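You operate a simulated robot arm through the tools that you are given. There is no shell and no other tool. Be economical: measure what you need, move in short steps, check, and stop when the job is done.

You run a simulated robot arm. Do the job below in one go: nothing can be reset, and whatever is moved stays where it is left.

Task
Fit the red pin in the yellow bridge, run the orange module to it and push it off.
Fine: the hood ends shut. Where these are worked on the way, their far stop is far enough and under half their travel is too little: clear hood.

It is judged by the outcome, as a careful person would: the job done as asked, and still so three seconds after it is handed in. It fails if anything else is knocked over, pushed out of place, dropped, spilled or broken.

Robot
A 7-joint arm with a two-finger parallel gripper, hanging from a carriage that runs on a gantry, over the field with the corners [-1.21, 1.713], [-1.21, -0.587], [0.07, -0.587], [0.07, 1.713] (x, y) and turns from -370 to 317 degrees about z. Base frame: it is fixed where the carriage stands at the start and does not move with it; the origin is on the floor, on the carriage's upright axis, x ahead of it, y to its left, z up; the surface under the hand at the start is at about z = 0.78. Readings come in m, degrees, newtons and seconds.
With the tool pointing down near the work surface it reaches from about 0.1 to 0.66 m from the robot's upright axis, wherever it stands. Its first joint turns from -143.0 to 143.0 degrees. Places, roughly: blue pin [0.75, 2.25, 1]; clear hood [0.5, 0.1, 0.9]; green belt [0.5, 0.2, 0.8]; orange pusher [0.6, 0.1, 0.8]; red pin (3x3x12 cm) [0.4, 0, 0.9]; sliding rail [0.7, 3.8, 0.8]. Payload 1.57 kg.
The TCP is the grasp point between the finger pads, 0.03 m short of the fingertips. In the tool frame z runs along the fingers and y along their closing line. Largest opening 0.11 m; finger width 0.024, thickness 0.012; the body of the gripper, 0.048 by 0.112 m, starts 0.078 m behind the TCP.
Orientation is that of the tool frame in the base frame, as a unit quaternion [w, x, y, z]. With the fingers straight down and closing along the base's y, the tool's x points along the base's -x, its y along +y and its z along -z.

Tools
- The arm moves only by the tool apply_moves. Its argument "increments" is a list of rows, each a list of 3 entries, a list of its own where there are three numbers: the turn, a rotation vector about the tool's x, y, z in degrees, then the shift along the tool's x, y, z in m, then the opening in per cent of the stroke, from 0 (shut) to 100 (fully open). In form: [[[ax, ay, az], [tx, ty, tz], claw], ...]. A call has 1 to 20 rows; each row shifts and turns the commanded pose from where the row before left it, along the tool's axes as they then stand. Each row takes 0.2 s and may step no farther than 0.05 m and 8.6 degrees from the row before; otherwise, or with a gripper value out of range, the whole call is refused. A pose out of reach is approached as far as the arm can. The call stops where the force on the tool passes 90 N (or 10 N more than at its start, if that is more) or the arm is blocked; 0.2 s more then pass. The fingers move at their own pace (about 0.045 m/s each) and stop on an object; they squeeze with about 37 N. The grip force told is the motor's: it shows also when the fingers shut on nothing. Time passes only in rows, and 0.2 s behind the last, so rows that do not move let the fingers close. It gives the time, the measured TCP pose, the force on the tool (base axes), the opening and the grip force at its end, in the units of the frame above (readings bear some noise), with the torque about the TCP (base axes, N m) and any sound that the robot's microphone picked up.
- Cameras (640 x 400 px; columns grow to the right, rows downward): "scene" is now at [0.2713, 0.0402, 1.8374]; the picture's right is [0.62, -0.78, 0.00], its down [-0.70, -0.55, -0.45] and it looks along [0.35, 0.28, -0.89] (base axes); focal length 249 px, centre (320, 200). "wrist" rides on the gripper at [0.07, 0.016, -0.141] in the tool frame; the picture's right is [-0.23, 0.97, 0.00], its down [-0.85, -0.20, -0.48] and it looks along [-0.47, -0.11, 0.88] (tool axes); focal length 222 px, centre (320, 200).
- snapshot(camera): a new picture of that camera. The clock stands still meanwhile.
- slide_trunk(by): slides the trunk up (or, below 0, down) by that many m; the arm and the scene camera ride with it, the base frame stays. It gives what a move gives, with no picture.
- drive_base(legs): drives the robot by 1 to 6 legs, each [ahead, left, turn to the left] in m, m and degrees, along the robot's own axes; the way and the turn of a leg run together, so that a leg with both is an arc; at most 1.5 m and 180 degrees a leg. The arm and the cameras ride along, it lands a little off, and it stops where it bumps. It keeps to its track: a leg is cut to what the track allows. It gives what a move gives.
- aim_head(pan, tilt): turns the head with the scene camera to pan (to the left, within 155 degrees either way) and tilt (down, from -29 to 69), counted from straight ahead of the robot. It gives what a move gives.
- probe_pixels(camera, pixels): for up to 12 pixels [column, row] of the newest picture of that camera ("zoom" is the newest enlarged one), the place [x, y, z] in the base frame of the surface seen there, good to about 0.002 m. The clock stands still meanwhile.
- enlarge(camera, box): a new picture of the part [left, top, right, bottom] of that camera's present view, enlarged. The clock stands still meanwhile.
- hand_in(): hands the job in; it is judged then, once.

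Keep the steps short. Do not move on a guess: measure, check each grasp and each placing, and mend mistakes. In all there are 80 turns and 48 pictures (those below and enlarged ones count). Leave the gripper open and the arm clear of the work at the hand-in unless told otherwise, and finish with a single line.

The tools are called after "Request:" as name(argument=value, ...) on one line, values as JSON. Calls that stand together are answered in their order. apply_moves: Moves the arm, as the interface text tells. Its arguments: {"type":"object","properties":{"increments":{"type":"array"}},"required":["increments"]} The other tools are called the same way: slide_trunk (by) slides the trunk up or down; drive_base (legs) drives the base; aim_head (pan, tilt) turns the head that bears the scene camera; snapshot (camera) takes a picture; probe_pixels (camera, pixels) gives the place of the surface under pixels of a picture; enlarge (camera, box) takes an enlarged picture of a part of a camera's view; hand_in () hands the job in.

At the start:

```text
clock: 0.0
ee_pos: [0.7803, 0.1057, 1.3603]
orientation: [0.0, 0.0, 1.0, -0.001]
wrist_force: [0.1, -0.4, 0.3]
torque: [-0.02, 0.0, 0.0]
width: 0.11
finger_force: 0.1
trunk travel left (down, up): [-0.525, 0.07]
robot x, y, heading: [-0.004, 0.0021, -0.1]
head pan, tilt: [38.4, 63.3]
```

scene: 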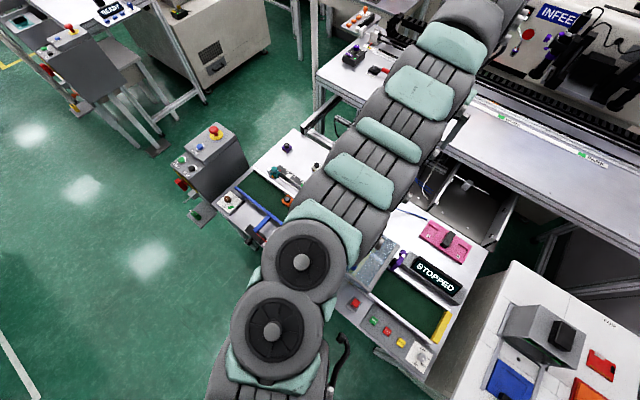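
wrist: 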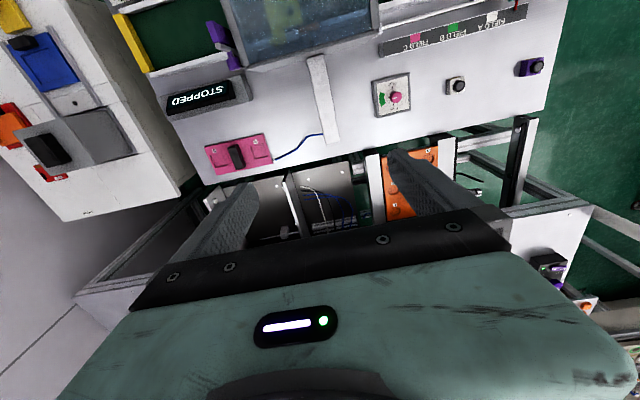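

The arm blocks much of the scene view. I'll look at the wrist view and the scene enlarged, to find the station's parts.

Request:
enlarge(camera="wrist", box=[100, 0, 580, 260])

Request:
enlarge(camera="scene", box=[160, 120, 500, 380])

```text
1.33 times, centred on (340, 130) of wrist
```

zoom: 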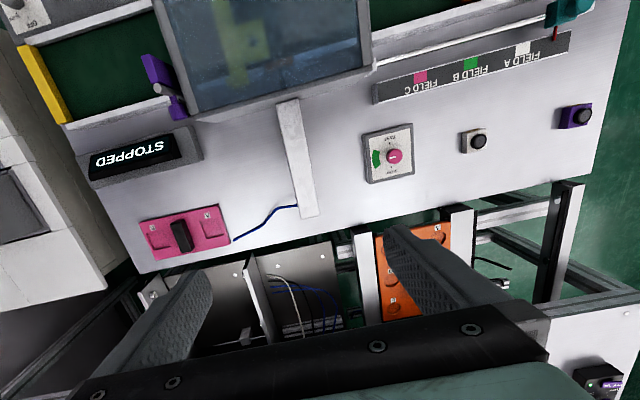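

```text
1.54 times, centred on (330, 250) of scene
```

zoom: 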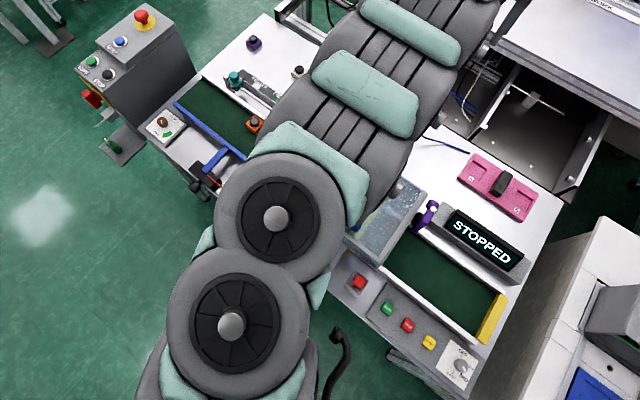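

The belt lies at the near side, under the arm. I'll run the carriage back 0.4 m so that the wrist camera looks over the whole station.

Request:
drive_base(legs=[[-0.4, 0, 0]])

Request:
snapshot(camera="wrist")

Request:
snapshot(camera="scene")

```text
clock: 2.5
ee_pos: [0.3783, 0.1064, 1.3597]
orientation: [0.0, -0.001, 1.0, 0.0]
wrist_force: [-0.4, 1.0, 0.4]
torque: [0.01, -0.03, 0.0]
width: 0.1099
finger_force: 0.1
trunk travel left (down, up): [-0.525, 0.07]
robot x, y, heading: [-0.4063, -0.0004, 0.0]
head pan, tilt: [38.4, 63.3]
```

```text
43 pictures are left
```

wrist: 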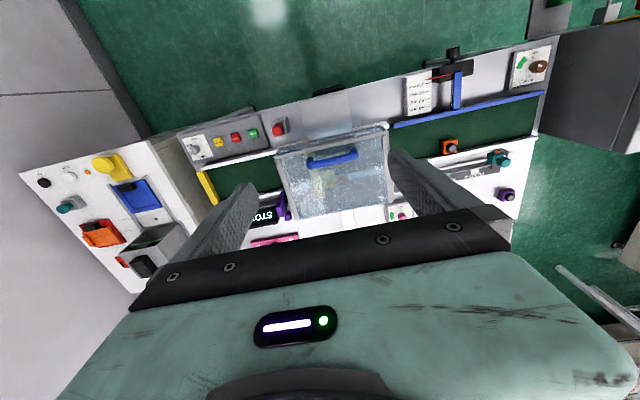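

```text
42 pictures are left
```

scene: 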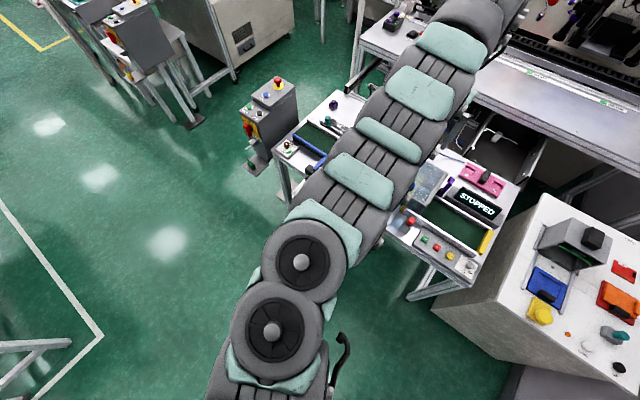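

Request:
enlarge(camera="wrist", box=[160, 90, 400, 240])

Request:
enlarge(camera="wrist", box=[370, 30, 570, 220])

```text
2.67 times, centred on (280, 165) of wrist
```

zoom: 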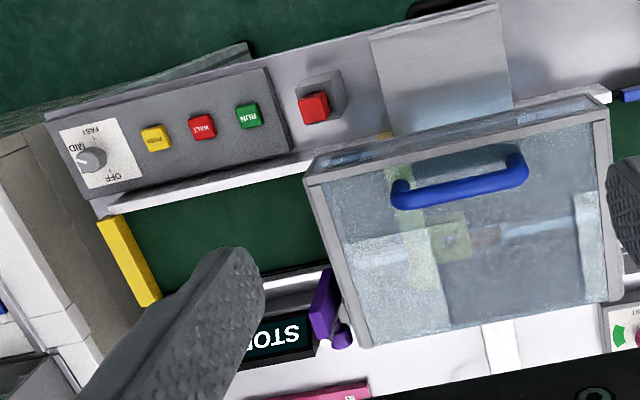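

```text
2.11 times, centred on (470, 125) of wrist
```

zoom: 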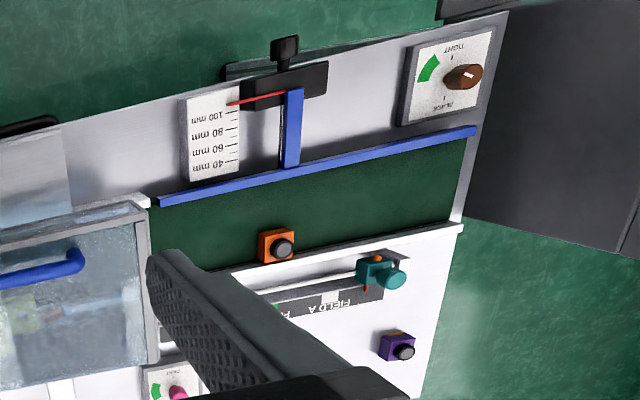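

I see the red pin in a grey holder, buttons RUN/HALT/yellow, a speed dial, the clear hood with its blue handle, and an orange module on the belt. I'll measure these.

Request:
probe_pixels(camera="wrist", pixels=[[278, 130], [253, 133], [235, 137], [218, 141], [194, 149], [310, 162], [332, 160], [355, 154], [449, 147], [450, 130], [278, 155], [387, 126]])

Request:
enlarge(camera="wrist", box=[260, 100, 400, 230])

```text
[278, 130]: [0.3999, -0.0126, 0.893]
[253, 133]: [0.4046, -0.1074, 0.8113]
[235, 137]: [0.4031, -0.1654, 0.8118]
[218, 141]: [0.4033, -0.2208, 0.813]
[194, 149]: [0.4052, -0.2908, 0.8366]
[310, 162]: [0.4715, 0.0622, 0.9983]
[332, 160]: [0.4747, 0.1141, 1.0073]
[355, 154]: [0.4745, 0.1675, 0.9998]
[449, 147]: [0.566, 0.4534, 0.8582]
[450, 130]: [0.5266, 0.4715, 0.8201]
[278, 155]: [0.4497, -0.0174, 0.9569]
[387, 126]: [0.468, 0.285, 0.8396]
```

```text
3.08 times, centred on (330, 165) of wrist
```

zoom: 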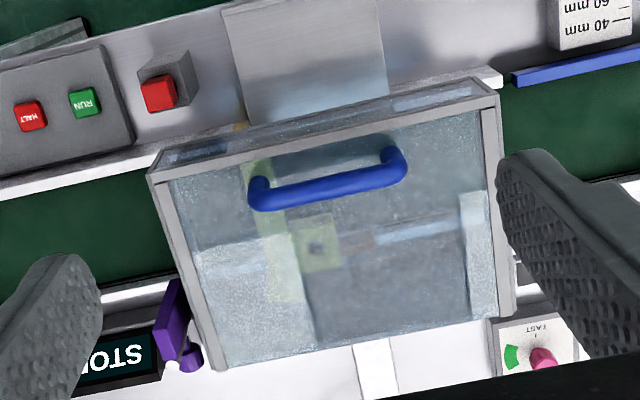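

The hood needs a clearer view. I'll turn the carriage left 70° so the arm is out of the way, and pan the scene camera back at the station.

Request:
drive_base(legs=[[0, 0, 70]])

Request:
aim_head(pan=-75, tilt=50)

Request:
snapshot(camera="scene")

```text
clock: 5.9
ee_pos: [-0.2245, 0.7662, 1.3601]
orientation: [0.001, -0.568, 0.823, 0.0]
wrist_force: [0.1, 0.2, 0.7]
torque: [0.04, 0.03, -0.02]
width: 0.1099
finger_force: 0.1
trunk travel left (down, up): [-0.525, 0.07]
robot x, y, heading: [-0.4015, 0.0006, 69.2]
head pan, tilt: [38.4, 63.3]
```

```text
clock: 7.8
ee_pos: [-0.2255, 0.7668, 1.3606]
orientation: [0.0, -0.568, 0.823, -0.001]
wrist_force: [-0.1, -0.9, 0.1]
torque: [-0.02, -0.02, 0.05]
width: 0.1099
finger_force: 0.0
trunk travel left (down, up): [-0.525, 0.07]
robot x, y, heading: [-0.4048, -0.0021, 68.9]
head pan, tilt: [-75.0, 50.0]
```

```text
38 pictures are left
```

scene: 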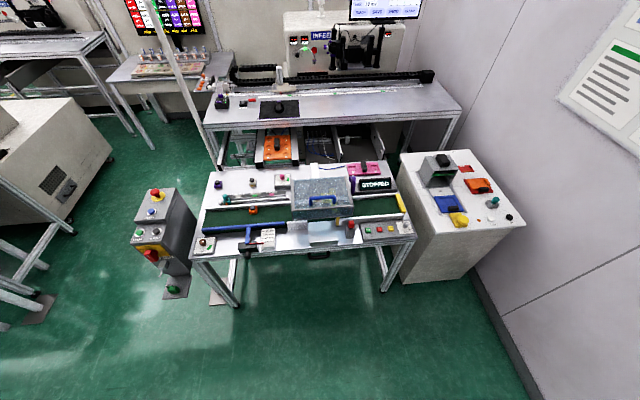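

Request:
enlarge(camera="scene", box=[280, 150, 420, 250])

Request:
enlarge(camera="scene", box=[180, 160, 310, 260])

```text
4.00 times, centred on (350, 200) of scene
```

zoom: 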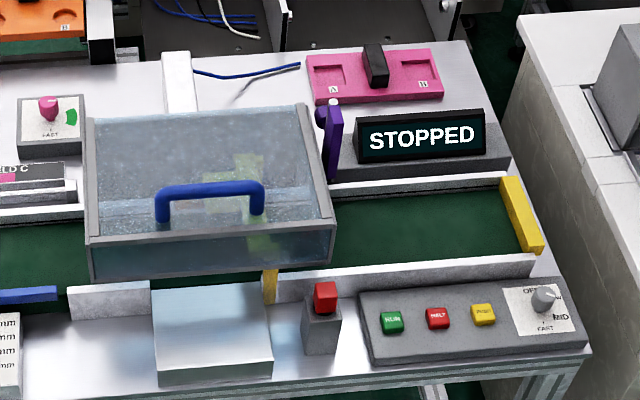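

```text
4.00 times, centred on (245, 210) of scene
```

zoom: 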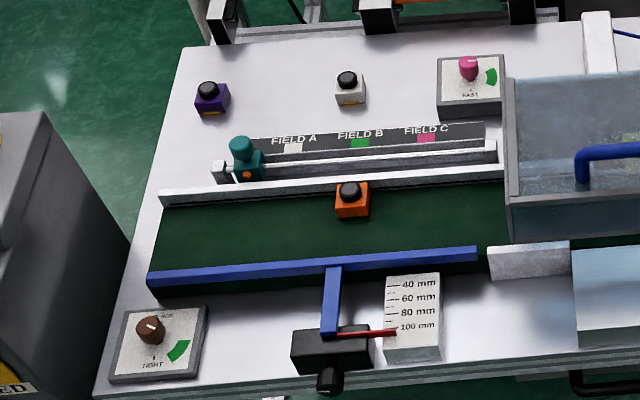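

I'll drive the carriage 0.3 m nearer with the arm still aside, for closer views of dials and hood.

Request:
drive_base(legs=[[0.107, -0.28, 0]])

Request:
aim_head(pan=-75, tilt=60)

Request:
snapshot(camera="scene")

```text
clock: 9.9
ee_pos: [0.075, 0.7677, 1.3608]
orientation: [0.0, -0.567, 0.824, -0.001]
wrist_force: [-0.2, -0.4, -0.3]
torque: [0.01, 0.01, 0.0]
width: 0.1102
finger_force: 0.0
trunk travel left (down, up): [-0.525, 0.07]
robot x, y, heading: [-0.1044, -0.0002, 69.2]
head pan, tilt: [-75.0, 50.0]
```

```text
clock: 10.6
ee_pos: [0.0764, 0.7681, 1.3612]
orientation: [0.001, -0.567, 0.824, 0.0]
wrist_force: [-0.6, -0.6, -0.4]
torque: [0.03, 0.03, 0.0]
width: 0.1101
finger_force: 0.0
trunk travel left (down, up): [-0.525, 0.07]
robot x, y, heading: [-0.1035, -0.0009, 68.9]
head pan, tilt: [-75.0, 60.0]
```

```text
35 pictures are left
```

scene: 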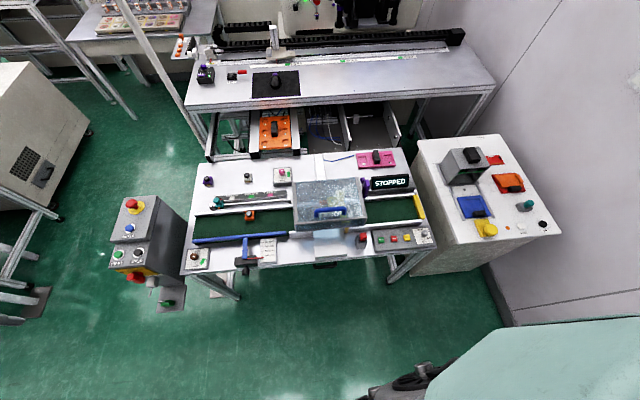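

Request:
enlarge(camera="scene", box=[285, 170, 385, 250])

Request:
enlarge(camera="scene", box=[180, 165, 300, 275])

Request:
enlarge(camera="scene", box=[350, 140, 440, 260])

```text
5.00 times, centred on (335, 210) of scene
```

zoom: 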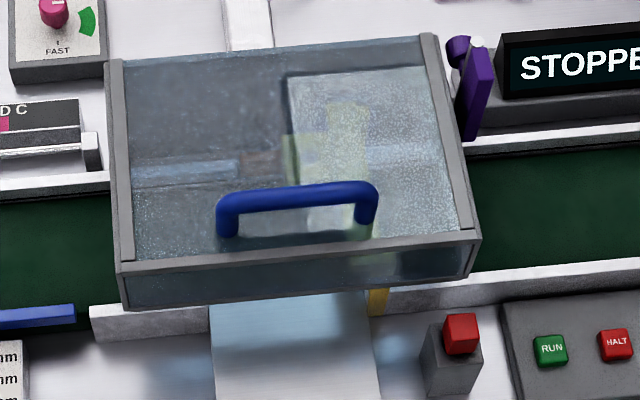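

```text
3.64 times, centred on (240, 220) of scene
```

zoom: 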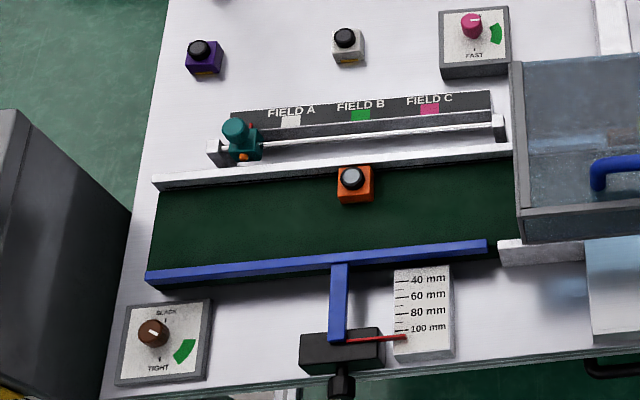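

```text
3.33 times, centred on (395, 200) of scene
```

zoom: 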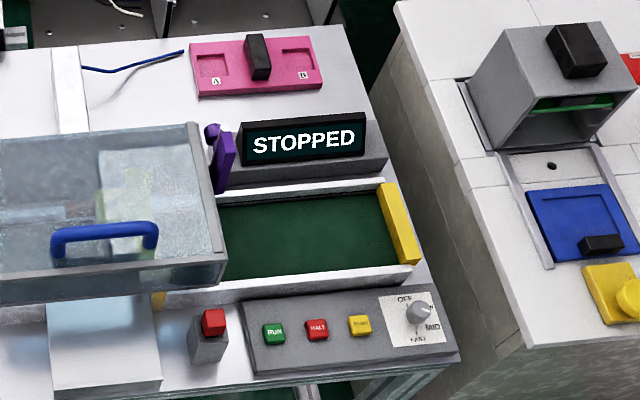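

I'll measure the hood's corners, the handle, and the bridge's foot.

Request:
probe_pixels(camera="scene", pixels=[[308, 183], [370, 179], [379, 219], [310, 225], [331, 213], [345, 209], [358, 208], [360.4, 230], [350, 231], [380, 192], [345, 245]])

Request:
enlarge(camera="scene", box=[410, 220, 440, 250])

```text
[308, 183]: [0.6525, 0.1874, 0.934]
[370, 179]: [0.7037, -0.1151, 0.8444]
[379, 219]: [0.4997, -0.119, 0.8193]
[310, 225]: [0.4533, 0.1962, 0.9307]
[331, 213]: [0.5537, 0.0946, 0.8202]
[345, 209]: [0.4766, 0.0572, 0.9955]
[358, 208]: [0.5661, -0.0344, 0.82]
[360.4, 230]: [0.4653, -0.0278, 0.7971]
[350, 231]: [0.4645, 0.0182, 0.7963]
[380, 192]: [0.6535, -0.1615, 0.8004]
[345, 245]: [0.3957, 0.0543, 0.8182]
```

```text
13.33 times, centred on (425, 235) of scene
```

zoom: 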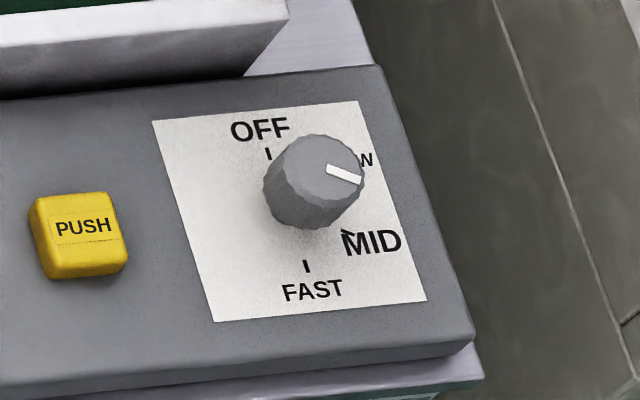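

The speed dial stands at LOW, so the belt will run. Probing seems to pass through the clear hood, so I'll probe the bridge and pusher beneath it.

Request:
probe_pixels(camera="scene", pixels=[[354, 194], [354, 204], [353, 212], [346, 200], [346, 204], [338, 202], [325, 204], [316, 205], [350, 188], [347, 213], [340, 190], [310, 200]])

Request:
enlarge(camera="scene", box=[320, 180, 375, 235])

```text
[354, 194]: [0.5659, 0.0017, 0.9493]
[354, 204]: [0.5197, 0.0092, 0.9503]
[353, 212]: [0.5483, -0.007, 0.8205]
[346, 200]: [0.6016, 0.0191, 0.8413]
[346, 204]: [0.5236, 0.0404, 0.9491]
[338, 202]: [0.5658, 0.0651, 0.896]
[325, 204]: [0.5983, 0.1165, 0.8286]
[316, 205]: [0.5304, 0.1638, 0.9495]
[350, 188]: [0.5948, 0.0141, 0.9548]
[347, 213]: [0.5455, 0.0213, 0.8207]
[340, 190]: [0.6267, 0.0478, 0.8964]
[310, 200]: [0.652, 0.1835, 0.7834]
```

```text
7.27 times, centred on (348, 208) of scene
```

zoom: 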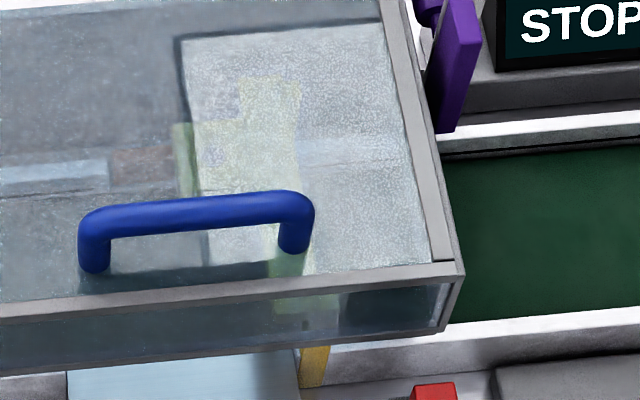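

I'll come back to heading 0 and centre the carriage on the hood's handle (x 0.474, y 0.06 to 0.17, top z about 1.007).

Request:
drive_base(legs=[[0, 0, -69], [0.05, 0.11, 0]])

Request:
apply_moves(increments=[[[0, 0, 8.5], [0.02, 0, 0], 100], [[0, 0, 8.5], [0.02, 0, 0], 100], [[0, 0, 8.5], [0, 0, 0], 100], [[0, 0, 8.5], [0, 0, 0], 100], [[0, 0, 8.5], [0, 0, 0], 100], [[0, 0, 8.5], [0, 0, 0], 100], [[0, 0, 8.5], [0, 0, 0], 100], [[0, 0, 8.5], [0, 0, 0], 100], [[0, 0, 8.5], [0, 0, 0], 100], [[0, 0, 8.5], [0, 0, 0], 100], [[0, 0, 5], [0, 0, 0], 100]])

```text
clock: 14.8
ee_pos: [0.7219, 0.238, 1.3599]
orientation: [0.0, -0.011, 1.0, 0.001]
wrist_force: [-0.5, -0.1, 0.3]
torque: [0.01, 0.02, 0.01]
width: 0.1099
finger_force: 0.1
trunk travel left (down, up): [-0.525, 0.07]
robot x, y, heading: [-0.0599, 0.1139, 1.0]
head pan, tilt: [-75.0, 60.0]
```

```text
clock: 17.2
ee_pos: [0.6809, 0.2414, 1.3606]
orientation: [0.001, 0.7, 0.714, 0.0]
wrist_force: [-1.2, -0.6, -0.3]
torque: [0.01, 0.01, 0.02]
width: 0.1101
finger_force: 0.0
trunk travel left (down, up): [-0.525, 0.07]
robot x, y, heading: [-0.0552, 0.1134, 1.3]
head pan, tilt: [-75.0, 60.0]
```

Tool x now points along +y, tool y along +x. I'll move over the handle and descend part way, then look.

Request:
apply_moves(increments=[[[0, 0, 1.1], [-0.025, -0.041, 0], 100], [[0, 0, 0], [-0.025, -0.041, 0], 100], [[0, 0, 0], [-0.025, -0.041, 0], 100], [[0, 0, 0], [-0.025, -0.041, 0], 100], [[0, 0, 0], [-0.025, -0.041, 0], 100], [[0, 0, 0], [0, 0, 0.045], 100], [[0, 0, 0], [0, 0, 0.045], 100], [[0, 0, 0], [0, 0, 0.045], 100], [[0, 0, 0], [0, 0, 0.045], 100], [[0, 0, 0], [0, 0, 0.045], 100]])

Request:
snapshot(camera="wrist")

```text
clock: 19.4
ee_pos: [0.67, 0.2195, 1.2627]
orientation: [0.001, 0.706, 0.709, 0.001]
wrist_force: [0.5, 0.8, -0.6]
torque: [-0.04, 0.0, 0.0]
width: 0.11
finger_force: 0.1
out of reach, approached as far as the arm can: row 2, 3, 4, 5, 7, 8, 9, 10
trunk travel left (down, up): [-0.525, 0.07]
robot x, y, heading: [-0.0565, 0.1136, 1.4]
head pan, tilt: [-75.0, 60.0]
```

```text
29 pictures are left
```

wrist: 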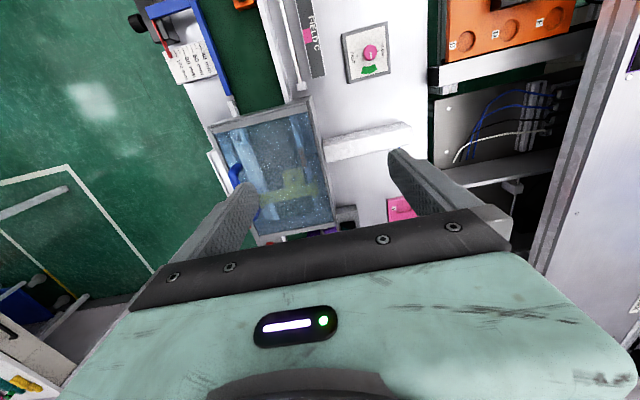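

The arm stopped short in places (0.67, 0.22, 1.26). I'll send a still row to see where it settles, and move inwards in one small step.

Request:
apply_moves(increments=[[[0, 0, 0], [0, 0, 0], 100], [[0, 0, 0], [-0.02, -0.03, 0], 100]])

```text
clock: 20.0
ee_pos: [0.649, 0.2054, 1.2626]
orientation: [0.001, 0.705, 0.709, 0.001]
wrist_force: [0.5, -0.4, 0.2]
torque: [-0.04, 0.0, -0.02]
width: 0.11
finger_force: 0.0
out of reach, approached as far as the arm can: row 2
trunk travel left (down, up): [-0.525, 0.07]
robot x, y, heading: [-0.0525, 0.1151, 1.2]
head pan, tilt: [-75.0, 60.0]
```

It creeps toward the target; perhaps steps were too big for the joints. I'll try smaller steps.

Request:
apply_moves(increments=[[[0, 0, 0], [-0.008, -0.015, 0.01], 100], [[0, 0, 0], [-0.008, -0.015, 0.01], 100], [[0, 0, 0], [-0.008, -0.015, 0.01], 100], [[0, 0, 0], [-0.008, -0.015, 0.01], 100], [[0, 0, 0], [-0.008, -0.015, 0.01], 100], [[0, 0, 0], [-0.008, -0.015, 0.01], 100], [[0, 0, 0], [-0.008, -0.015, 0.01], 100], [[0, 0, 0], [-0.008, -0.015, 0.01], 100], [[0, 0, 0], [-0.008, -0.015, 0.01], 100], [[0, 0, 0], [-0.008, -0.015, 0.01], 100]])

```text
clock: 22.2
ee_pos: [0.6495, 0.2044, 1.263]
orientation: [-0.001, 0.705, 0.709, 0.0]
wrist_force: [-0.3, -0.3, 0.5]
torque: [0.0, 0.04, -0.01]
width: 0.1102
finger_force: 0.0
out of reach, approached as far as the arm can: row 1, 2, 3, 4, 5, 6, 7, 8, 9, 10
trunk travel left (down, up): [-0.525, 0.07]
robot x, y, heading: [-0.0559, 0.1125, 1.2]
head pan, tilt: [-75.0, 60.0]
```

Both inward and down are blocked. I'll test plain downward and plain inward motion separately.

Request:
apply_moves(increments=[[[0, 0, 0], [0, 0, 0.02], 100], [[0, 0, 0], [0, 0, 0.02], 100], [[0, 0, 0], [0, 0, 0.02], 100]])

Request:
apply_moves(increments=[[[0, 0, 0], [0, -0.02, 0], 100], [[0, 0, 0], [0, -0.02, 0], 100], [[0, 0, 0], [0, -0.02, 0], 100]])

Request:
apply_moves(increments=[[[0, 0, 0], [-0.02, 0, 0], 100], [[0, 0, 0], [-0.02, 0, 0], 100], [[0, 0, 0], [-0.02, 0, 0], 100]])

```text
clock: 23.0
ee_pos: [0.6483, 0.2052, 1.2017]
orientation: [0.0, 0.706, 0.708, 0.0]
wrist_force: [0.2, 0.2, -1.0]
torque: [-0.02, 0.02, 0.0]
width: 0.11
finger_force: 0.2
trunk travel left (down, up): [-0.525, 0.07]
robot x, y, heading: [-0.0549, 0.111, 1.4]
head pan, tilt: [-75.0, 60.0]
```

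```text
clock: 23.8
ee_pos: [0.6432, 0.2055, 1.2031]
orientation: [-0.001, 0.706, 0.708, 0.0]
wrist_force: [0.2, 0.0, 0.3]
torque: [-0.01, -0.02, -0.01]
width: 0.1099
finger_force: 0.0
out of reach, approached as far as the arm can: row 1, 2, 3
trunk travel left (down, up): [-0.525, 0.07]
robot x, y, heading: [-0.0536, 0.1185, 1.1]
head pan, tilt: [-75.0, 60.0]
```

```text
clock: 24.6
ee_pos: [0.6481, 0.1455, 1.1987]
orientation: [0.0, 0.705, 0.709, 0.001]
wrist_force: [0.9, 0.0, 0.6]
torque: [-0.03, 0.03, 0.04]
width: 0.1102
finger_force: 0.0
out of reach, approached as far as the arm can: row 3
trunk travel left (down, up): [-0.525, 0.07]
robot x, y, heading: [-0.0548, 0.1157, 1.6]
head pan, tilt: [-75.0, 60.0]
```

Finding: the higher the hand, the farther out its inner limit. Moving down is fine. I'll lower to z 1.10, then run the carriage back 0.14 m so the hand gets over the handle.

Request:
apply_moves(increments=[[[0, 0, 1.1], [-0.01, 0, 0.025], 100], [[0, 0, 0], [-0.01, 0, 0.025], 100], [[0, 0, 0], [-0.01, 0, 0.025], 100], [[0, 0, 0], [0, 0, 0.025], 100]])

Request:
drive_base(legs=[[-0.14, 0, -1.3]])

Request:
snapshot(camera="wrist")

```text
clock: 25.6
ee_pos: [0.6478, 0.1158, 1.098]
orientation: [0.0, 0.712, 0.702, -0.001]
wrist_force: [-0.3, -0.7, 0.9]
torque: [-0.01, -0.02, 0.0]
width: 0.1098
finger_force: 0.0
trunk travel left (down, up): [-0.525, 0.07]
robot x, y, heading: [-0.059, 0.1143, 1.4]
head pan, tilt: [-75.0, 60.0]
```

```text
clock: 26.9
ee_pos: [0.5124, 0.1011, 1.0983]
orientation: [0.0, 0.72, 0.694, 0.0]
wrist_force: [0.0, 0.0, -1.3]
torque: [0.01, -0.06, 0.04]
width: 0.1103
finger_force: 0.0
trunk travel left (down, up): [-0.525, 0.07]
robot x, y, heading: [-0.1893, 0.1139, 0.2]
head pan, tilt: [-75.0, 60.0]
```

```text
28 pictures are left
```

wrist: 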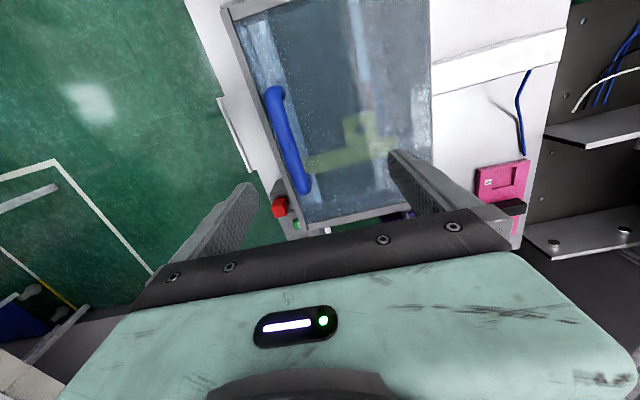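

The bar is in view, still a little off to the near side. I'll shift to x 0.474, straighten the yaw by 2°, and go down to z 1.003.

Request:
apply_moves(increments=[[[0, 0, -2.1], [0.006, -0.02, 0], 100], [[0, 0, 0], [0.006, -0.019, 0], 100], [[0, 0, 0], [0, 0, 0.025], 100], [[0, 0, 0], [0, 0, 0.025], 100], [[0, 0, 0], [0, 0, 0.025], 100], [[0, 0, 0], [0, 0, 0.02], 100]])

Request:
snapshot(camera="wrist")

```text
clock: 28.3
ee_pos: [0.4757, 0.1128, 1.0045]
orientation: [0.0, 0.707, 0.708, 0.001]
wrist_force: [-0.9, -0.1, 0.0]
torque: [0.02, 0.0, 0.02]
width: 0.1101
finger_force: 0.0
trunk travel left (down, up): [-0.525, 0.07]
robot x, y, heading: [-0.1928, 0.1113, 0.2]
head pan, tilt: [-75.0, 60.0]
```

```text
27 pictures are left
```

wrist: 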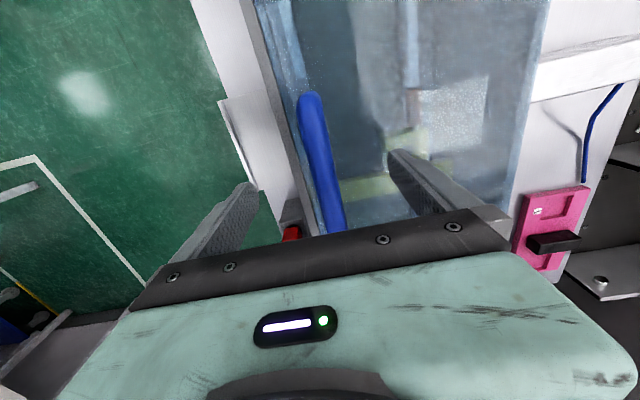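

The bar is between the fingers. I'll close (opening to 0 stops on the bar).

Request:
apply_moves(increments=[[[0, 0, 0], [0, 0, 0], 0], [[0, 0, 0], [0, 0, 0], 0], [[0, 0, 0], [0, 0, 0], 0], [[0, 0, 0], [0, 0, 0], 0], [[0, 0, 0], [0, 0, 0], 0], [[0, 0, 0], [0, 0, 0], 0], [[0, 0, 0], [0, 0, 0], 0]])

Request:
apply_moves(increments=[[[0, 0, 0], [0, 0.001, -0.01], 0], [[0, 0, 0], [0, 0.003, -0.01], 0]])

```text
clock: 29.9
ee_pos: [0.4792, 0.1133, 1.0068]
orientation: [0.003, 0.707, 0.708, 0.003]
wrist_force: [29.7, 0.7, -11.3]
torque: [-0.06, -0.28, -0.12]
width: 0.0178
finger_force: 28.8
trunk travel left (down, up): [-0.525, 0.07]
robot x, y, heading: [-0.1909, 0.1106, -0.0]
head pan, tilt: [-75.0, 60.0]
```

```text
clock: 30.5
ee_pos: [0.4852, 0.1128, 1.0296]
orientation: [0.003, 0.706, 0.708, 0.002]
wrist_force: [49.8, -1.1, -23.6]
torque: [0.02, -0.58, -0.2]
width: 0.0176
finger_force: 33.1
trunk travel left (down, up): [-0.525, 0.07]
robot x, y, heading: [-0.1893, 0.114, 0.3]
head pan, tilt: [-75.0, 60.0]
```

The bar is held (17.8 mm) and the lid lifts about a hinge at the back near (0.663, 0.955). I'll follow that arc in small steps.

Request:
apply_moves(increments=[[[0, 0, 0], [0, 0.013, -0.02], 0], [[0, 0, 0], [0, 0.0106, -0.017], 0], [[0, 0, 0], [0, 0.0124, -0.0159], 0]])

```text
clock: 31.3
ee_pos: [0.5087, 0.1115, 1.0776]
orientation: [-0.002, 0.707, 0.708, -0.002]
wrist_force: [-11.2, -1.5, 2.0]
torque: [0.02, 0.41, -0.39]
width: 0.0179
finger_force: 32.8
trunk travel left (down, up): [-0.525, 0.07]
robot x, y, heading: [-0.1916, 0.1129, 0.3]
head pan, tilt: [-75.0, 60.0]
```

Request:
apply_moves(increments=[[[0, 0, 0], [0, 0.0084, -0.0156], 0], [[0, 0, 0], [0, 0.0153, -0.0137], 0], [[0, 0, 0], [0, 0.0166, -0.0121], 0], [[0, 0, 0], [0, 0.0177, -0.0102], 0]])

Request:
apply_moves(increments=[[[0, 0, 0], [0, 0.0188, -0.0084], 0], [[0, 0, 0], [0, 0.0195, -0.0063], 0], [[0, 0, 0], [0, 0.02, -0.0043], 0]])

```text
clock: 32.3
ee_pos: [0.5718, 0.1139, 1.1312]
orientation: [-0.002, 0.706, 0.708, 0.0]
wrist_force: [-11.6, 4.9, 14.2]
torque: [0.18, 0.33, -0.8]
width: 0.018
finger_force: 32.8
trunk travel left (down, up): [-0.525, 0.07]
robot x, y, heading: [-0.1889, 0.1127, 0.4]
head pan, tilt: [-75.0, 60.0]
```

```text
clock: 33.1
ee_pos: [0.6066, 0.112, 1.1473]
orientation: [0.0, 0.707, 0.707, -0.001]
wrist_force: [3.8, -2.5, -24.0]
torque: [-0.13, -0.09, -0.78]
width: 0.0181
finger_force: 33.0
out of reach, approached as far as the arm can: row 2, 3
trunk travel left (down, up): [-0.525, 0.07]
robot x, y, heading: [-0.1889, 0.1142, 0.3]
head pan, tilt: [-75.0, 60.0]
```

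The arm is at its outer reach with the lid about 57° up. Here the arc is nearly level, so I'll run the carriage ahead 4 cm while holding on.

Request:
drive_base(legs=[[0.04, 0, 0]])

```text
clock: 34.0
ee_pos: [0.6512, 0.1119, 1.1536]
orientation: [0.002, 0.706, 0.708, 0.001]
wrist_force: [2.5, -7.2, 13.3]
torque: [0.11, -0.19, -0.76]
width: 0.0176
finger_force: 32.4
trunk travel left (down, up): [-0.525, 0.07]
robot x, y, heading: [-0.1497, 0.1146, 0.2]
head pan, tilt: [-75.0, 60.0]
```

71° open now. I'll go on: carriage ahead 5 cm, then check.

Request:
drive_base(legs=[[0.05, 0, 0]])

Request:
apply_moves(increments=[[[0, 0, 0], [0, 0.004, 0.005], 0]])

```text
clock: 34.9
ee_pos: [0.6956, 0.1114, 1.1485]
orientation: [0.001, 0.707, 0.707, -0.001]
wrist_force: [-1.9, -5.5, -22.7]
torque: [-0.02, 0.04, -0.78]
width: 0.0177
finger_force: 32.2
trunk travel left (down, up): [-0.525, 0.07]
robot x, y, heading: [-0.0997, 0.1086, 0.3]
head pan, tilt: [-75.0, 60.0]
```

```text
clock: 35.3
ee_pos: [0.7, 0.1134, 1.1477]
orientation: [0.003, 0.707, 0.707, 0.001]
wrist_force: [-1.8, -0.4, 9.0]
torque: [-0.15, 0.16, -0.71]
width: 0.0175
finger_force: 32.2
out of reach, approached as far as the arm can: row 1
trunk travel left (down, up): [-0.525, 0.07]
robot x, y, heading: [-0.0973, 0.1154, 0.2]
head pan, tilt: [-75.0, 60.0]
```

85° open. Another 5 cm, looking for the stop.

Request:
drive_base(legs=[[0.05, 0, 0]])

Request:
apply_moves(increments=[[[0, 0, 0], [0, 0, 0.006], 0]])

```text
clock: 36.2
ee_pos: [0.7338, 0.1124, 1.1374]
orientation: [-0.005, 0.707, 0.707, -0.007]
wrist_force: [-74.6, -4.8, 18.8]
torque: [-0.19, 1.99, -0.48]
width: 0.027
finger_force: 37.4
trunk travel left (down, up): [-0.525, 0.07]
robot x, y, heading: [-0.0515, 0.1135, 0.2]
head pan, tilt: [-75.0, 60.0]
```

```text
clock: 36.6
ee_pos: [0.7295, 0.1122, 1.1312]
orientation: [-0.009, 0.707, 0.707, -0.011]
wrist_force: [-66.2, -1.5, 25.4]
torque: [-0.24, 1.35, -0.4]
width: 0.019
finger_force: 33.5
trunk travel left (down, up): [-0.525, 0.07]
robot x, y, heading: [-0.0564, 0.1112, 0.3]
head pan, tilt: [-75.0, 60.0]
```

A stop is felt (−70 N along x) past upright. I'll ease back 6 mm, open just a little, and check that the lid stays.

Request:
apply_moves(increments=[[[0, 0, 0], [0, -0.005, 0], 0], [[0, 0, 0], [0, 0, 0], 35], [[0, 0, 0], [0, 0, 0], 35], [[0, 0, 0], [0, 0, 0], 35]])

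Request:
snapshot(camera="wrist")

```text
clock: 37.6
ee_pos: [0.7407, 0.1122, 1.1383]
orientation: [0.0, 0.707, 0.707, -0.003]
wrist_force: [-2.7, 0.7, 0.4]
torque: [-0.01, 0.07, -0.06]
width: 0.0408
finger_force: 1.4
trunk travel left (down, up): [-0.525, 0.07]
robot x, y, heading: [-0.0503, 0.1118, 0.3]
head pan, tilt: [-75.0, 60.0]
```

```text
26 pictures are left
```

wrist: 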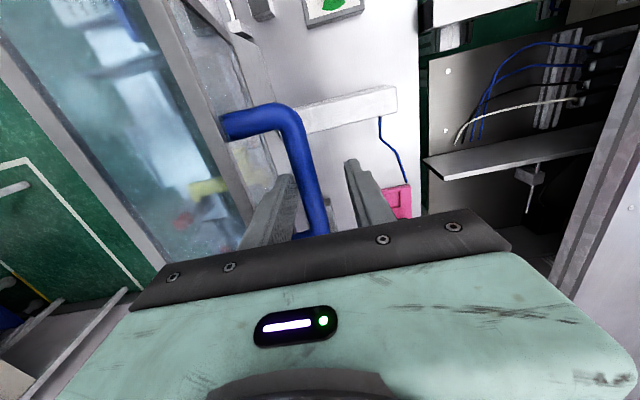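

The lid stands open by itself. I'll lift the hand straight out and clear.

Request:
apply_moves(increments=[[[0, 0, 0], [0, 0, -0.03], 35], [[0, 0, 0], [0, 0, -0.03], 35], [[0, 0, 0], [0, 0, -0.03], 35], [[0, 0, 0], [0, 0, -0.04], 35], [[0, 0, 0], [0, 0, -0.04], 35], [[0, 0, 0], [0, 0, -0.03], 35]])

Request:
drive_base(legs=[[-0.4, 0, 0]])

Request:
snapshot(camera="wrist")

```text
clock: 39.0
ee_pos: [0.7397, 0.1141, 1.3368]
orientation: [-0.003, 0.707, 0.707, -0.004]
wrist_force: [-0.2, 1.2, -0.4]
torque: [0.0, -0.01, -0.01]
width: 0.0385
finger_force: 0.1
trunk travel left (down, up): [-0.525, 0.07]
robot x, y, heading: [-0.0517, 0.1138, 0.5]
head pan, tilt: [-75.0, 60.0]
```

```text
clock: 41.5
ee_pos: [0.3441, 0.1048, 1.3361]
orientation: [-0.002, 0.71, 0.704, -0.003]
wrist_force: [0.0, 0.2, -0.3]
torque: [-0.01, 0.02, 0.01]
width: 0.0385
finger_force: 0.0
trunk travel left (down, up): [-0.525, 0.07]
robot x, y, heading: [-0.449, 0.1087, -0.4]
head pan, tilt: [-75.0, 60.0]
```

```text
25 pictures are left
```

wrist: 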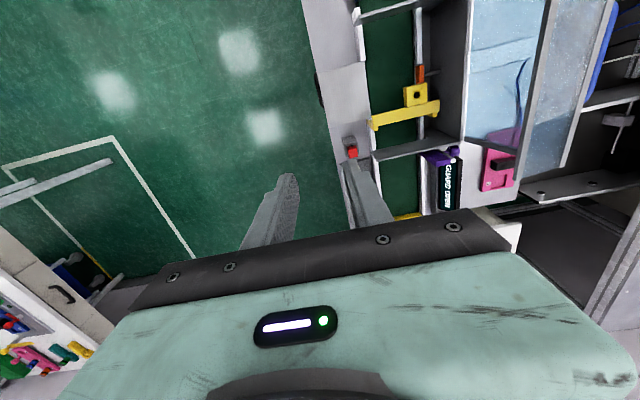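

The hood is open ("GUARD OPEN" on the display), and the yellow bridge with its square hole is in sight. Zooming in and measuring.

Request:
enlarge(camera="wrist", box=[330, 50, 480, 200])

Request:
probe_pixels(camera="wrist", pixels=[[416, 95], [408, 94], [424, 96], [416, 88], [416, 104], [376, 124], [434, 110], [419, 74], [352, 153], [420, 45], [400, 128], [353, 141]])

```text
2.67 times, centred on (405, 125) of wrist
```

zoom: 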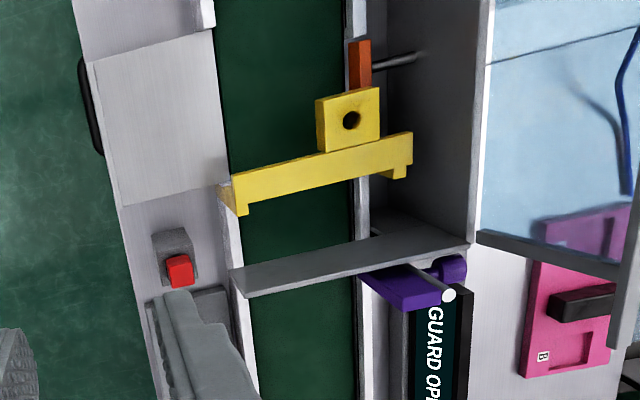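

```text
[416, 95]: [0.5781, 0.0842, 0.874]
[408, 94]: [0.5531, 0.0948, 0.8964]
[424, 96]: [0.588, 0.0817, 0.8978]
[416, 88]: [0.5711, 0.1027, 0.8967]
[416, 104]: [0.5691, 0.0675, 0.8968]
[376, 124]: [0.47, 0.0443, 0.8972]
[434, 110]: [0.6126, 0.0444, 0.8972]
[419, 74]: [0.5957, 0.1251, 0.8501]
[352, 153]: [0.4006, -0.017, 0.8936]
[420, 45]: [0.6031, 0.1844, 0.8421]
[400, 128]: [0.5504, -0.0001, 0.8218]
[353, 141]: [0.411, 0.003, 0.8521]
```

I'll check where the open lid's parts are (for hand clearance) and take a close look at the pin.

Request:
probe_pixels(camera="wrist", pixels=[[463, 100], [510, 138], [530, 143], [566, 149], [566, 160], [545, 100], [585, 60], [600, 40], [440, 141], [415, 148], [450, 60], [440, 158]])

Request:
enlarge(camera="wrist", box=[330, 130, 375, 175])

Request:
enlarge(camera="wrist", box=[395, 75, 440, 120])

```text
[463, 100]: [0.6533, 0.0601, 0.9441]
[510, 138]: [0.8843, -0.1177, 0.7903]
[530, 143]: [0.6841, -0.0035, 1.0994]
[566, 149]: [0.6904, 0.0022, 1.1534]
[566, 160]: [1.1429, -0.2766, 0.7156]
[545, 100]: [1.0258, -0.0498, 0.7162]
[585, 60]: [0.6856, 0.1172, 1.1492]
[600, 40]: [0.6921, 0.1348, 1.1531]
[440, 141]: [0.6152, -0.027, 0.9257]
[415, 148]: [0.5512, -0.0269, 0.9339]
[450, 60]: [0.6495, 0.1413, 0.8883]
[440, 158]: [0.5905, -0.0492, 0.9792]
```

```text
8.89 times, centred on (352, 152) of wrist
```

zoom: 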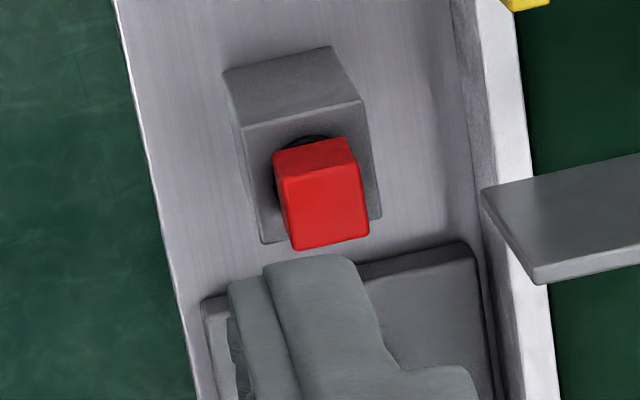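

```text
8.89 times, centred on (418, 98) of wrist
```

zoom: 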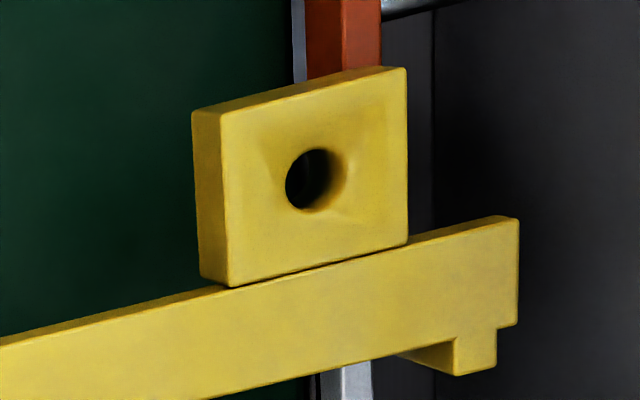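

The hole has a funnel rim and sits at the plate's centre. I'll measure plate corners (zoom) and the pin head's corners (wrist).

Request:
probe_pixels(camera="zoom", pixels=[[230, 126], [398, 80], [400, 237], [238, 278], [290, 180], [345, 176], [315, 150], [318, 210], [420, 290], [100, 340]])

Request:
probe_pixels(camera="wrist", pixels=[[348.8, 150.4], [356.3, 149], [357, 155.3], [349.6, 156.6], [353, 153], [349.8, 147], [355, 146], [352, 144], [347, 138], [354, 141]])

```text
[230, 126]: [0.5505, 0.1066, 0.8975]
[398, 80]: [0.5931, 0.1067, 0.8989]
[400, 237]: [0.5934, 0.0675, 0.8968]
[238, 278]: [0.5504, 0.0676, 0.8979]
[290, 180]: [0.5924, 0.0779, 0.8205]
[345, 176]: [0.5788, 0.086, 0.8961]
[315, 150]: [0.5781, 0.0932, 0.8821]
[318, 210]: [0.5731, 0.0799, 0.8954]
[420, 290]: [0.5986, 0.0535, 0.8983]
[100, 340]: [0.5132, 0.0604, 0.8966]
```

```text
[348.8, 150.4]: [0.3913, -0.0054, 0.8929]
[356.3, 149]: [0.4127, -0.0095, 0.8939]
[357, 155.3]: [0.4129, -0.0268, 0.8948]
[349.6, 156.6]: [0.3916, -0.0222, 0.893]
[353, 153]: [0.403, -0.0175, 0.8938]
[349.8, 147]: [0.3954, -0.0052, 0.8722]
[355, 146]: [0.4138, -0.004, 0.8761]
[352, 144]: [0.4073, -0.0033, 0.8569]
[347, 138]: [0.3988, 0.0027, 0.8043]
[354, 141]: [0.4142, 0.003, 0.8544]
```

Plate hole: (0.572, 0.087), top z 0.898. Pin head: about (0.402, −0.016), z 0.855 to 0.894. I'll lower the hand in free space in front of the table, then drive up to the pin.

Request:
apply_moves(increments=[[[0, 0, 0], [-0.006, -0.006, 0.026], 60], [[0, 0, 0], [-0.012, -0.01, 0.026], 60], [[0, 0, 0], [-0.012, -0.013, 0.026], 60], [[0, 0, 0], [-0.012, -0.013, 0.026], 60], [[0, 0, 0], [-0.012, -0.013, 0.026], 60], [[0, 0, 0], [-0.012, -0.013, 0.026], 60], [[0, 0, 0], [-0.012, -0.013, 0.026], 60], [[0, 0, 0], [-0.014, -0.015, 0.026], 60], [[0, 0, 0], [-0.014, -0.016, 0.026], 60], [[0, 0, 0], [-0.014, -0.016, 0.026], 60]])

Request:
drive_base(legs=[[0.18, 0, 0.3]])

Request:
snapshot(camera="wrist")

```text
clock: 43.7
ee_pos: [0.2106, -0.0138, 1.0774]
orientation: [-0.002, 0.71, 0.704, -0.003]
wrist_force: [0.2, 0.1, 0.1]
torque: [-0.01, 0.07, 0.02]
width: 0.0659
finger_force: 0.0
trunk travel left (down, up): [-0.525, 0.07]
robot x, y, heading: [-0.4458, 0.1131, -0.1]
head pan, tilt: [-75.0, 60.0]
```

```text
clock: 45.2
ee_pos: [0.3833, -0.0146, 1.0769]
orientation: [-0.002, 0.71, 0.704, -0.004]
wrist_force: [0.7, -0.8, -0.4]
torque: [-0.05, 0.01, 0.02]
width: 0.066
finger_force: 0.1
trunk travel left (down, up): [-0.525, 0.07]
robot x, y, heading: [-0.2772, 0.1121, -0.1]
head pan, tilt: [-75.0, 60.0]
```

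```text
21 pictures are left
```

wrist: 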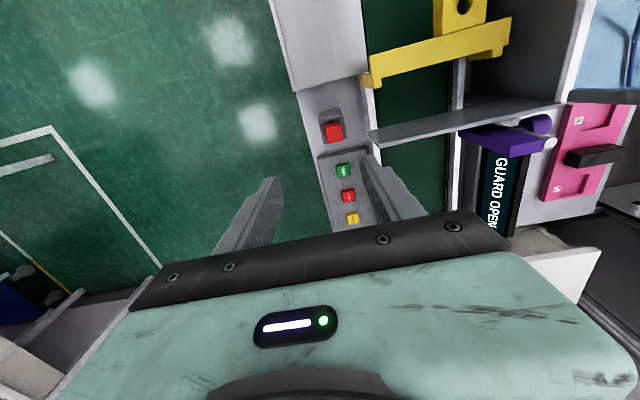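

Request:
enlarge(camera="wrist", box=[310, 110, 358, 150])

```text
10.00 times, centred on (334, 130) of wrist
```

zoom: 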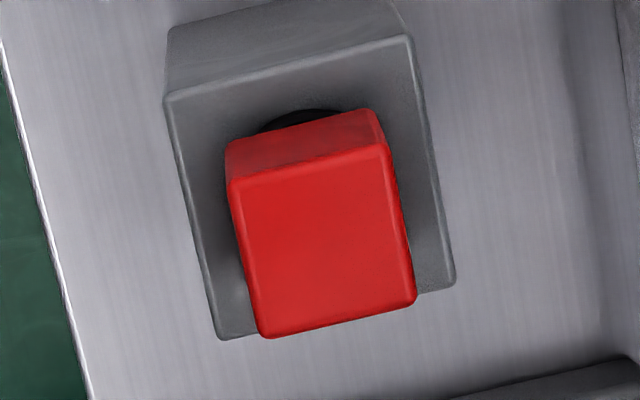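

Request:
probe_pixels(camera="zoom", pixels=[[240, 190], [380, 158], [405, 292], [270, 326], [323, 242], [180, 105], [400, 50], [440, 280], [225, 330], [245, 145]])

```text
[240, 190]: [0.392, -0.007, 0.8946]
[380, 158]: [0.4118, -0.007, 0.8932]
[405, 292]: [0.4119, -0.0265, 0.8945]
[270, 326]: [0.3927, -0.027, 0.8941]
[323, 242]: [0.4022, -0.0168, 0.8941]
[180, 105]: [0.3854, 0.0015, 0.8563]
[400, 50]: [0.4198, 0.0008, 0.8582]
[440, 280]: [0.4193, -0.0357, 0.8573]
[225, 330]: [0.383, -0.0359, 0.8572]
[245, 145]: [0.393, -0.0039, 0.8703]
```

Pin head centre is (0.402, −0.017), top 0.894. I'll go down over it with the fingers at 60% and grip with the tips just above the holder (TCP z 0.889).

Request:
apply_moves(increments=[[[0, 0, -0.3], [-0.0022, 0.0187, 0], 60], [[0, 0, 0], [0, 0, 0.03], 60], [[0, 0, 0], [0, 0, 0.03], 60], [[0, 0, 0], [0, 0, 0.03], 60], [[0, 0, 0], [0, 0, 0.03], 60], [[0, 0, 0], [0, 0, 0.03], 60], [[0, 0, 0], [0, 0, 0.02], 60], [[0, 0, 0], [0, 0, 0.018], 60]])

```text
clock: 47.0
ee_pos: [0.4015, -0.0141, 0.8886]
orientation: [-0.003, 0.708, 0.706, -0.002]
wrist_force: [-0.7, 0.5, -0.1]
torque: [-0.06, 0.01, 0.02]
width: 0.0656
finger_force: 0.1
trunk travel left (down, up): [-0.525, 0.07]
robot x, y, heading: [-0.2725, 0.1121, -0.2]
head pan, tilt: [-75.0, 60.0]
```

Request:
apply_moves(increments=[[[0, 0, 0], [-0.0025, 0.0005, 0], 60], [[0, 0, 0], [0, 0, 0], 0], [[0, 0, 0], [0, 0, 0], 0], [[0, 0, 0], [0, 0, 0], 0], [[0, 0, 0], [0, 0, 0], 0], [[0, 0, 0], [0, 0, 0], 0]])

```text
clock: 48.4
ee_pos: [0.4004, -0.0181, 0.8874]
orientation: [-0.002, 0.708, 0.707, -0.003]
wrist_force: [0.7, -0.5, 2.1]
torque: [-0.03, -0.12, -0.01]
width: 0.0269
finger_force: 36.7
trunk travel left (down, up): [-0.525, 0.07]
robot x, y, heading: [-0.2774, 0.1158, -0.3]
head pan, tilt: [-75.0, 60.0]
```

Gripped (27 mm wide). Lifting straight up 0.165 m.

Request:
apply_moves(increments=[[[0, 0, 0], [0, 0, -0.02], 0], [[0, 0, 0], [0, 0, -0.025], 0], [[0, 0, 0], [0, 0, -0.03], 0], [[0, 0, 0], [0, 0, -0.03], 0], [[0, 0, 0], [0, 0, -0.03], 0], [[0, 0, 0], [0, 0, -0.03], 0]])

Request:
snapshot(camera="wrist")

```text
clock: 49.8
ee_pos: [0.4042, -0.0185, 1.0523]
orientation: [-0.003, 0.707, 0.707, -0.004]
wrist_force: [0.1, -0.8, -1.3]
torque: [0.02, -0.01, 0.03]
width: 0.0267
finger_force: 36.7
trunk travel left (down, up): [-0.525, 0.07]
robot x, y, heading: [-0.2793, 0.1111, -0.2]
head pan, tilt: [-75.0, 60.0]
```

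```text
19 pictures are left
```

wrist: 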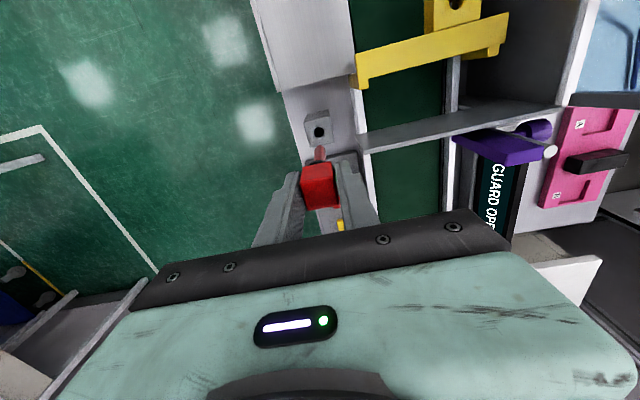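

The pin is in hand. I'll zoom on it to measure the head and stem offset relative to the TCP.

Request:
enlarge(camera="wrist", box=[288, 135, 352, 215])

```text
5.00 times, centred on (320, 175) of wrist
```

zoom: 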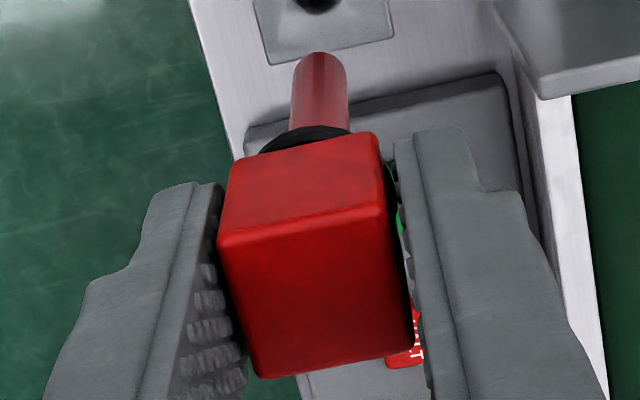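

Request:
probe_pixels(camera="zoom", pixels=[[320, 58], [320, 75], [320, 110], [296, 100], [345, 100], [318, 290], [232, 246], [378, 218], [404, 340], [263, 365], [305, 180], [290, 143]])

```text
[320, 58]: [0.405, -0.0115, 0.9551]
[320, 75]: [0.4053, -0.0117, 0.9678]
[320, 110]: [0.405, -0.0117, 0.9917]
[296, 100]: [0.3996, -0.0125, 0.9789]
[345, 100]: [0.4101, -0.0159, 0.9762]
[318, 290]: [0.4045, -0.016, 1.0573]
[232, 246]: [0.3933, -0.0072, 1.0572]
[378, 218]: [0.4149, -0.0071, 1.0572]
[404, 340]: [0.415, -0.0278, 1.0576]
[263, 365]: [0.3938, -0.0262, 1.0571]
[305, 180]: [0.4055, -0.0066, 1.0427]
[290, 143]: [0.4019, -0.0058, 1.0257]
```

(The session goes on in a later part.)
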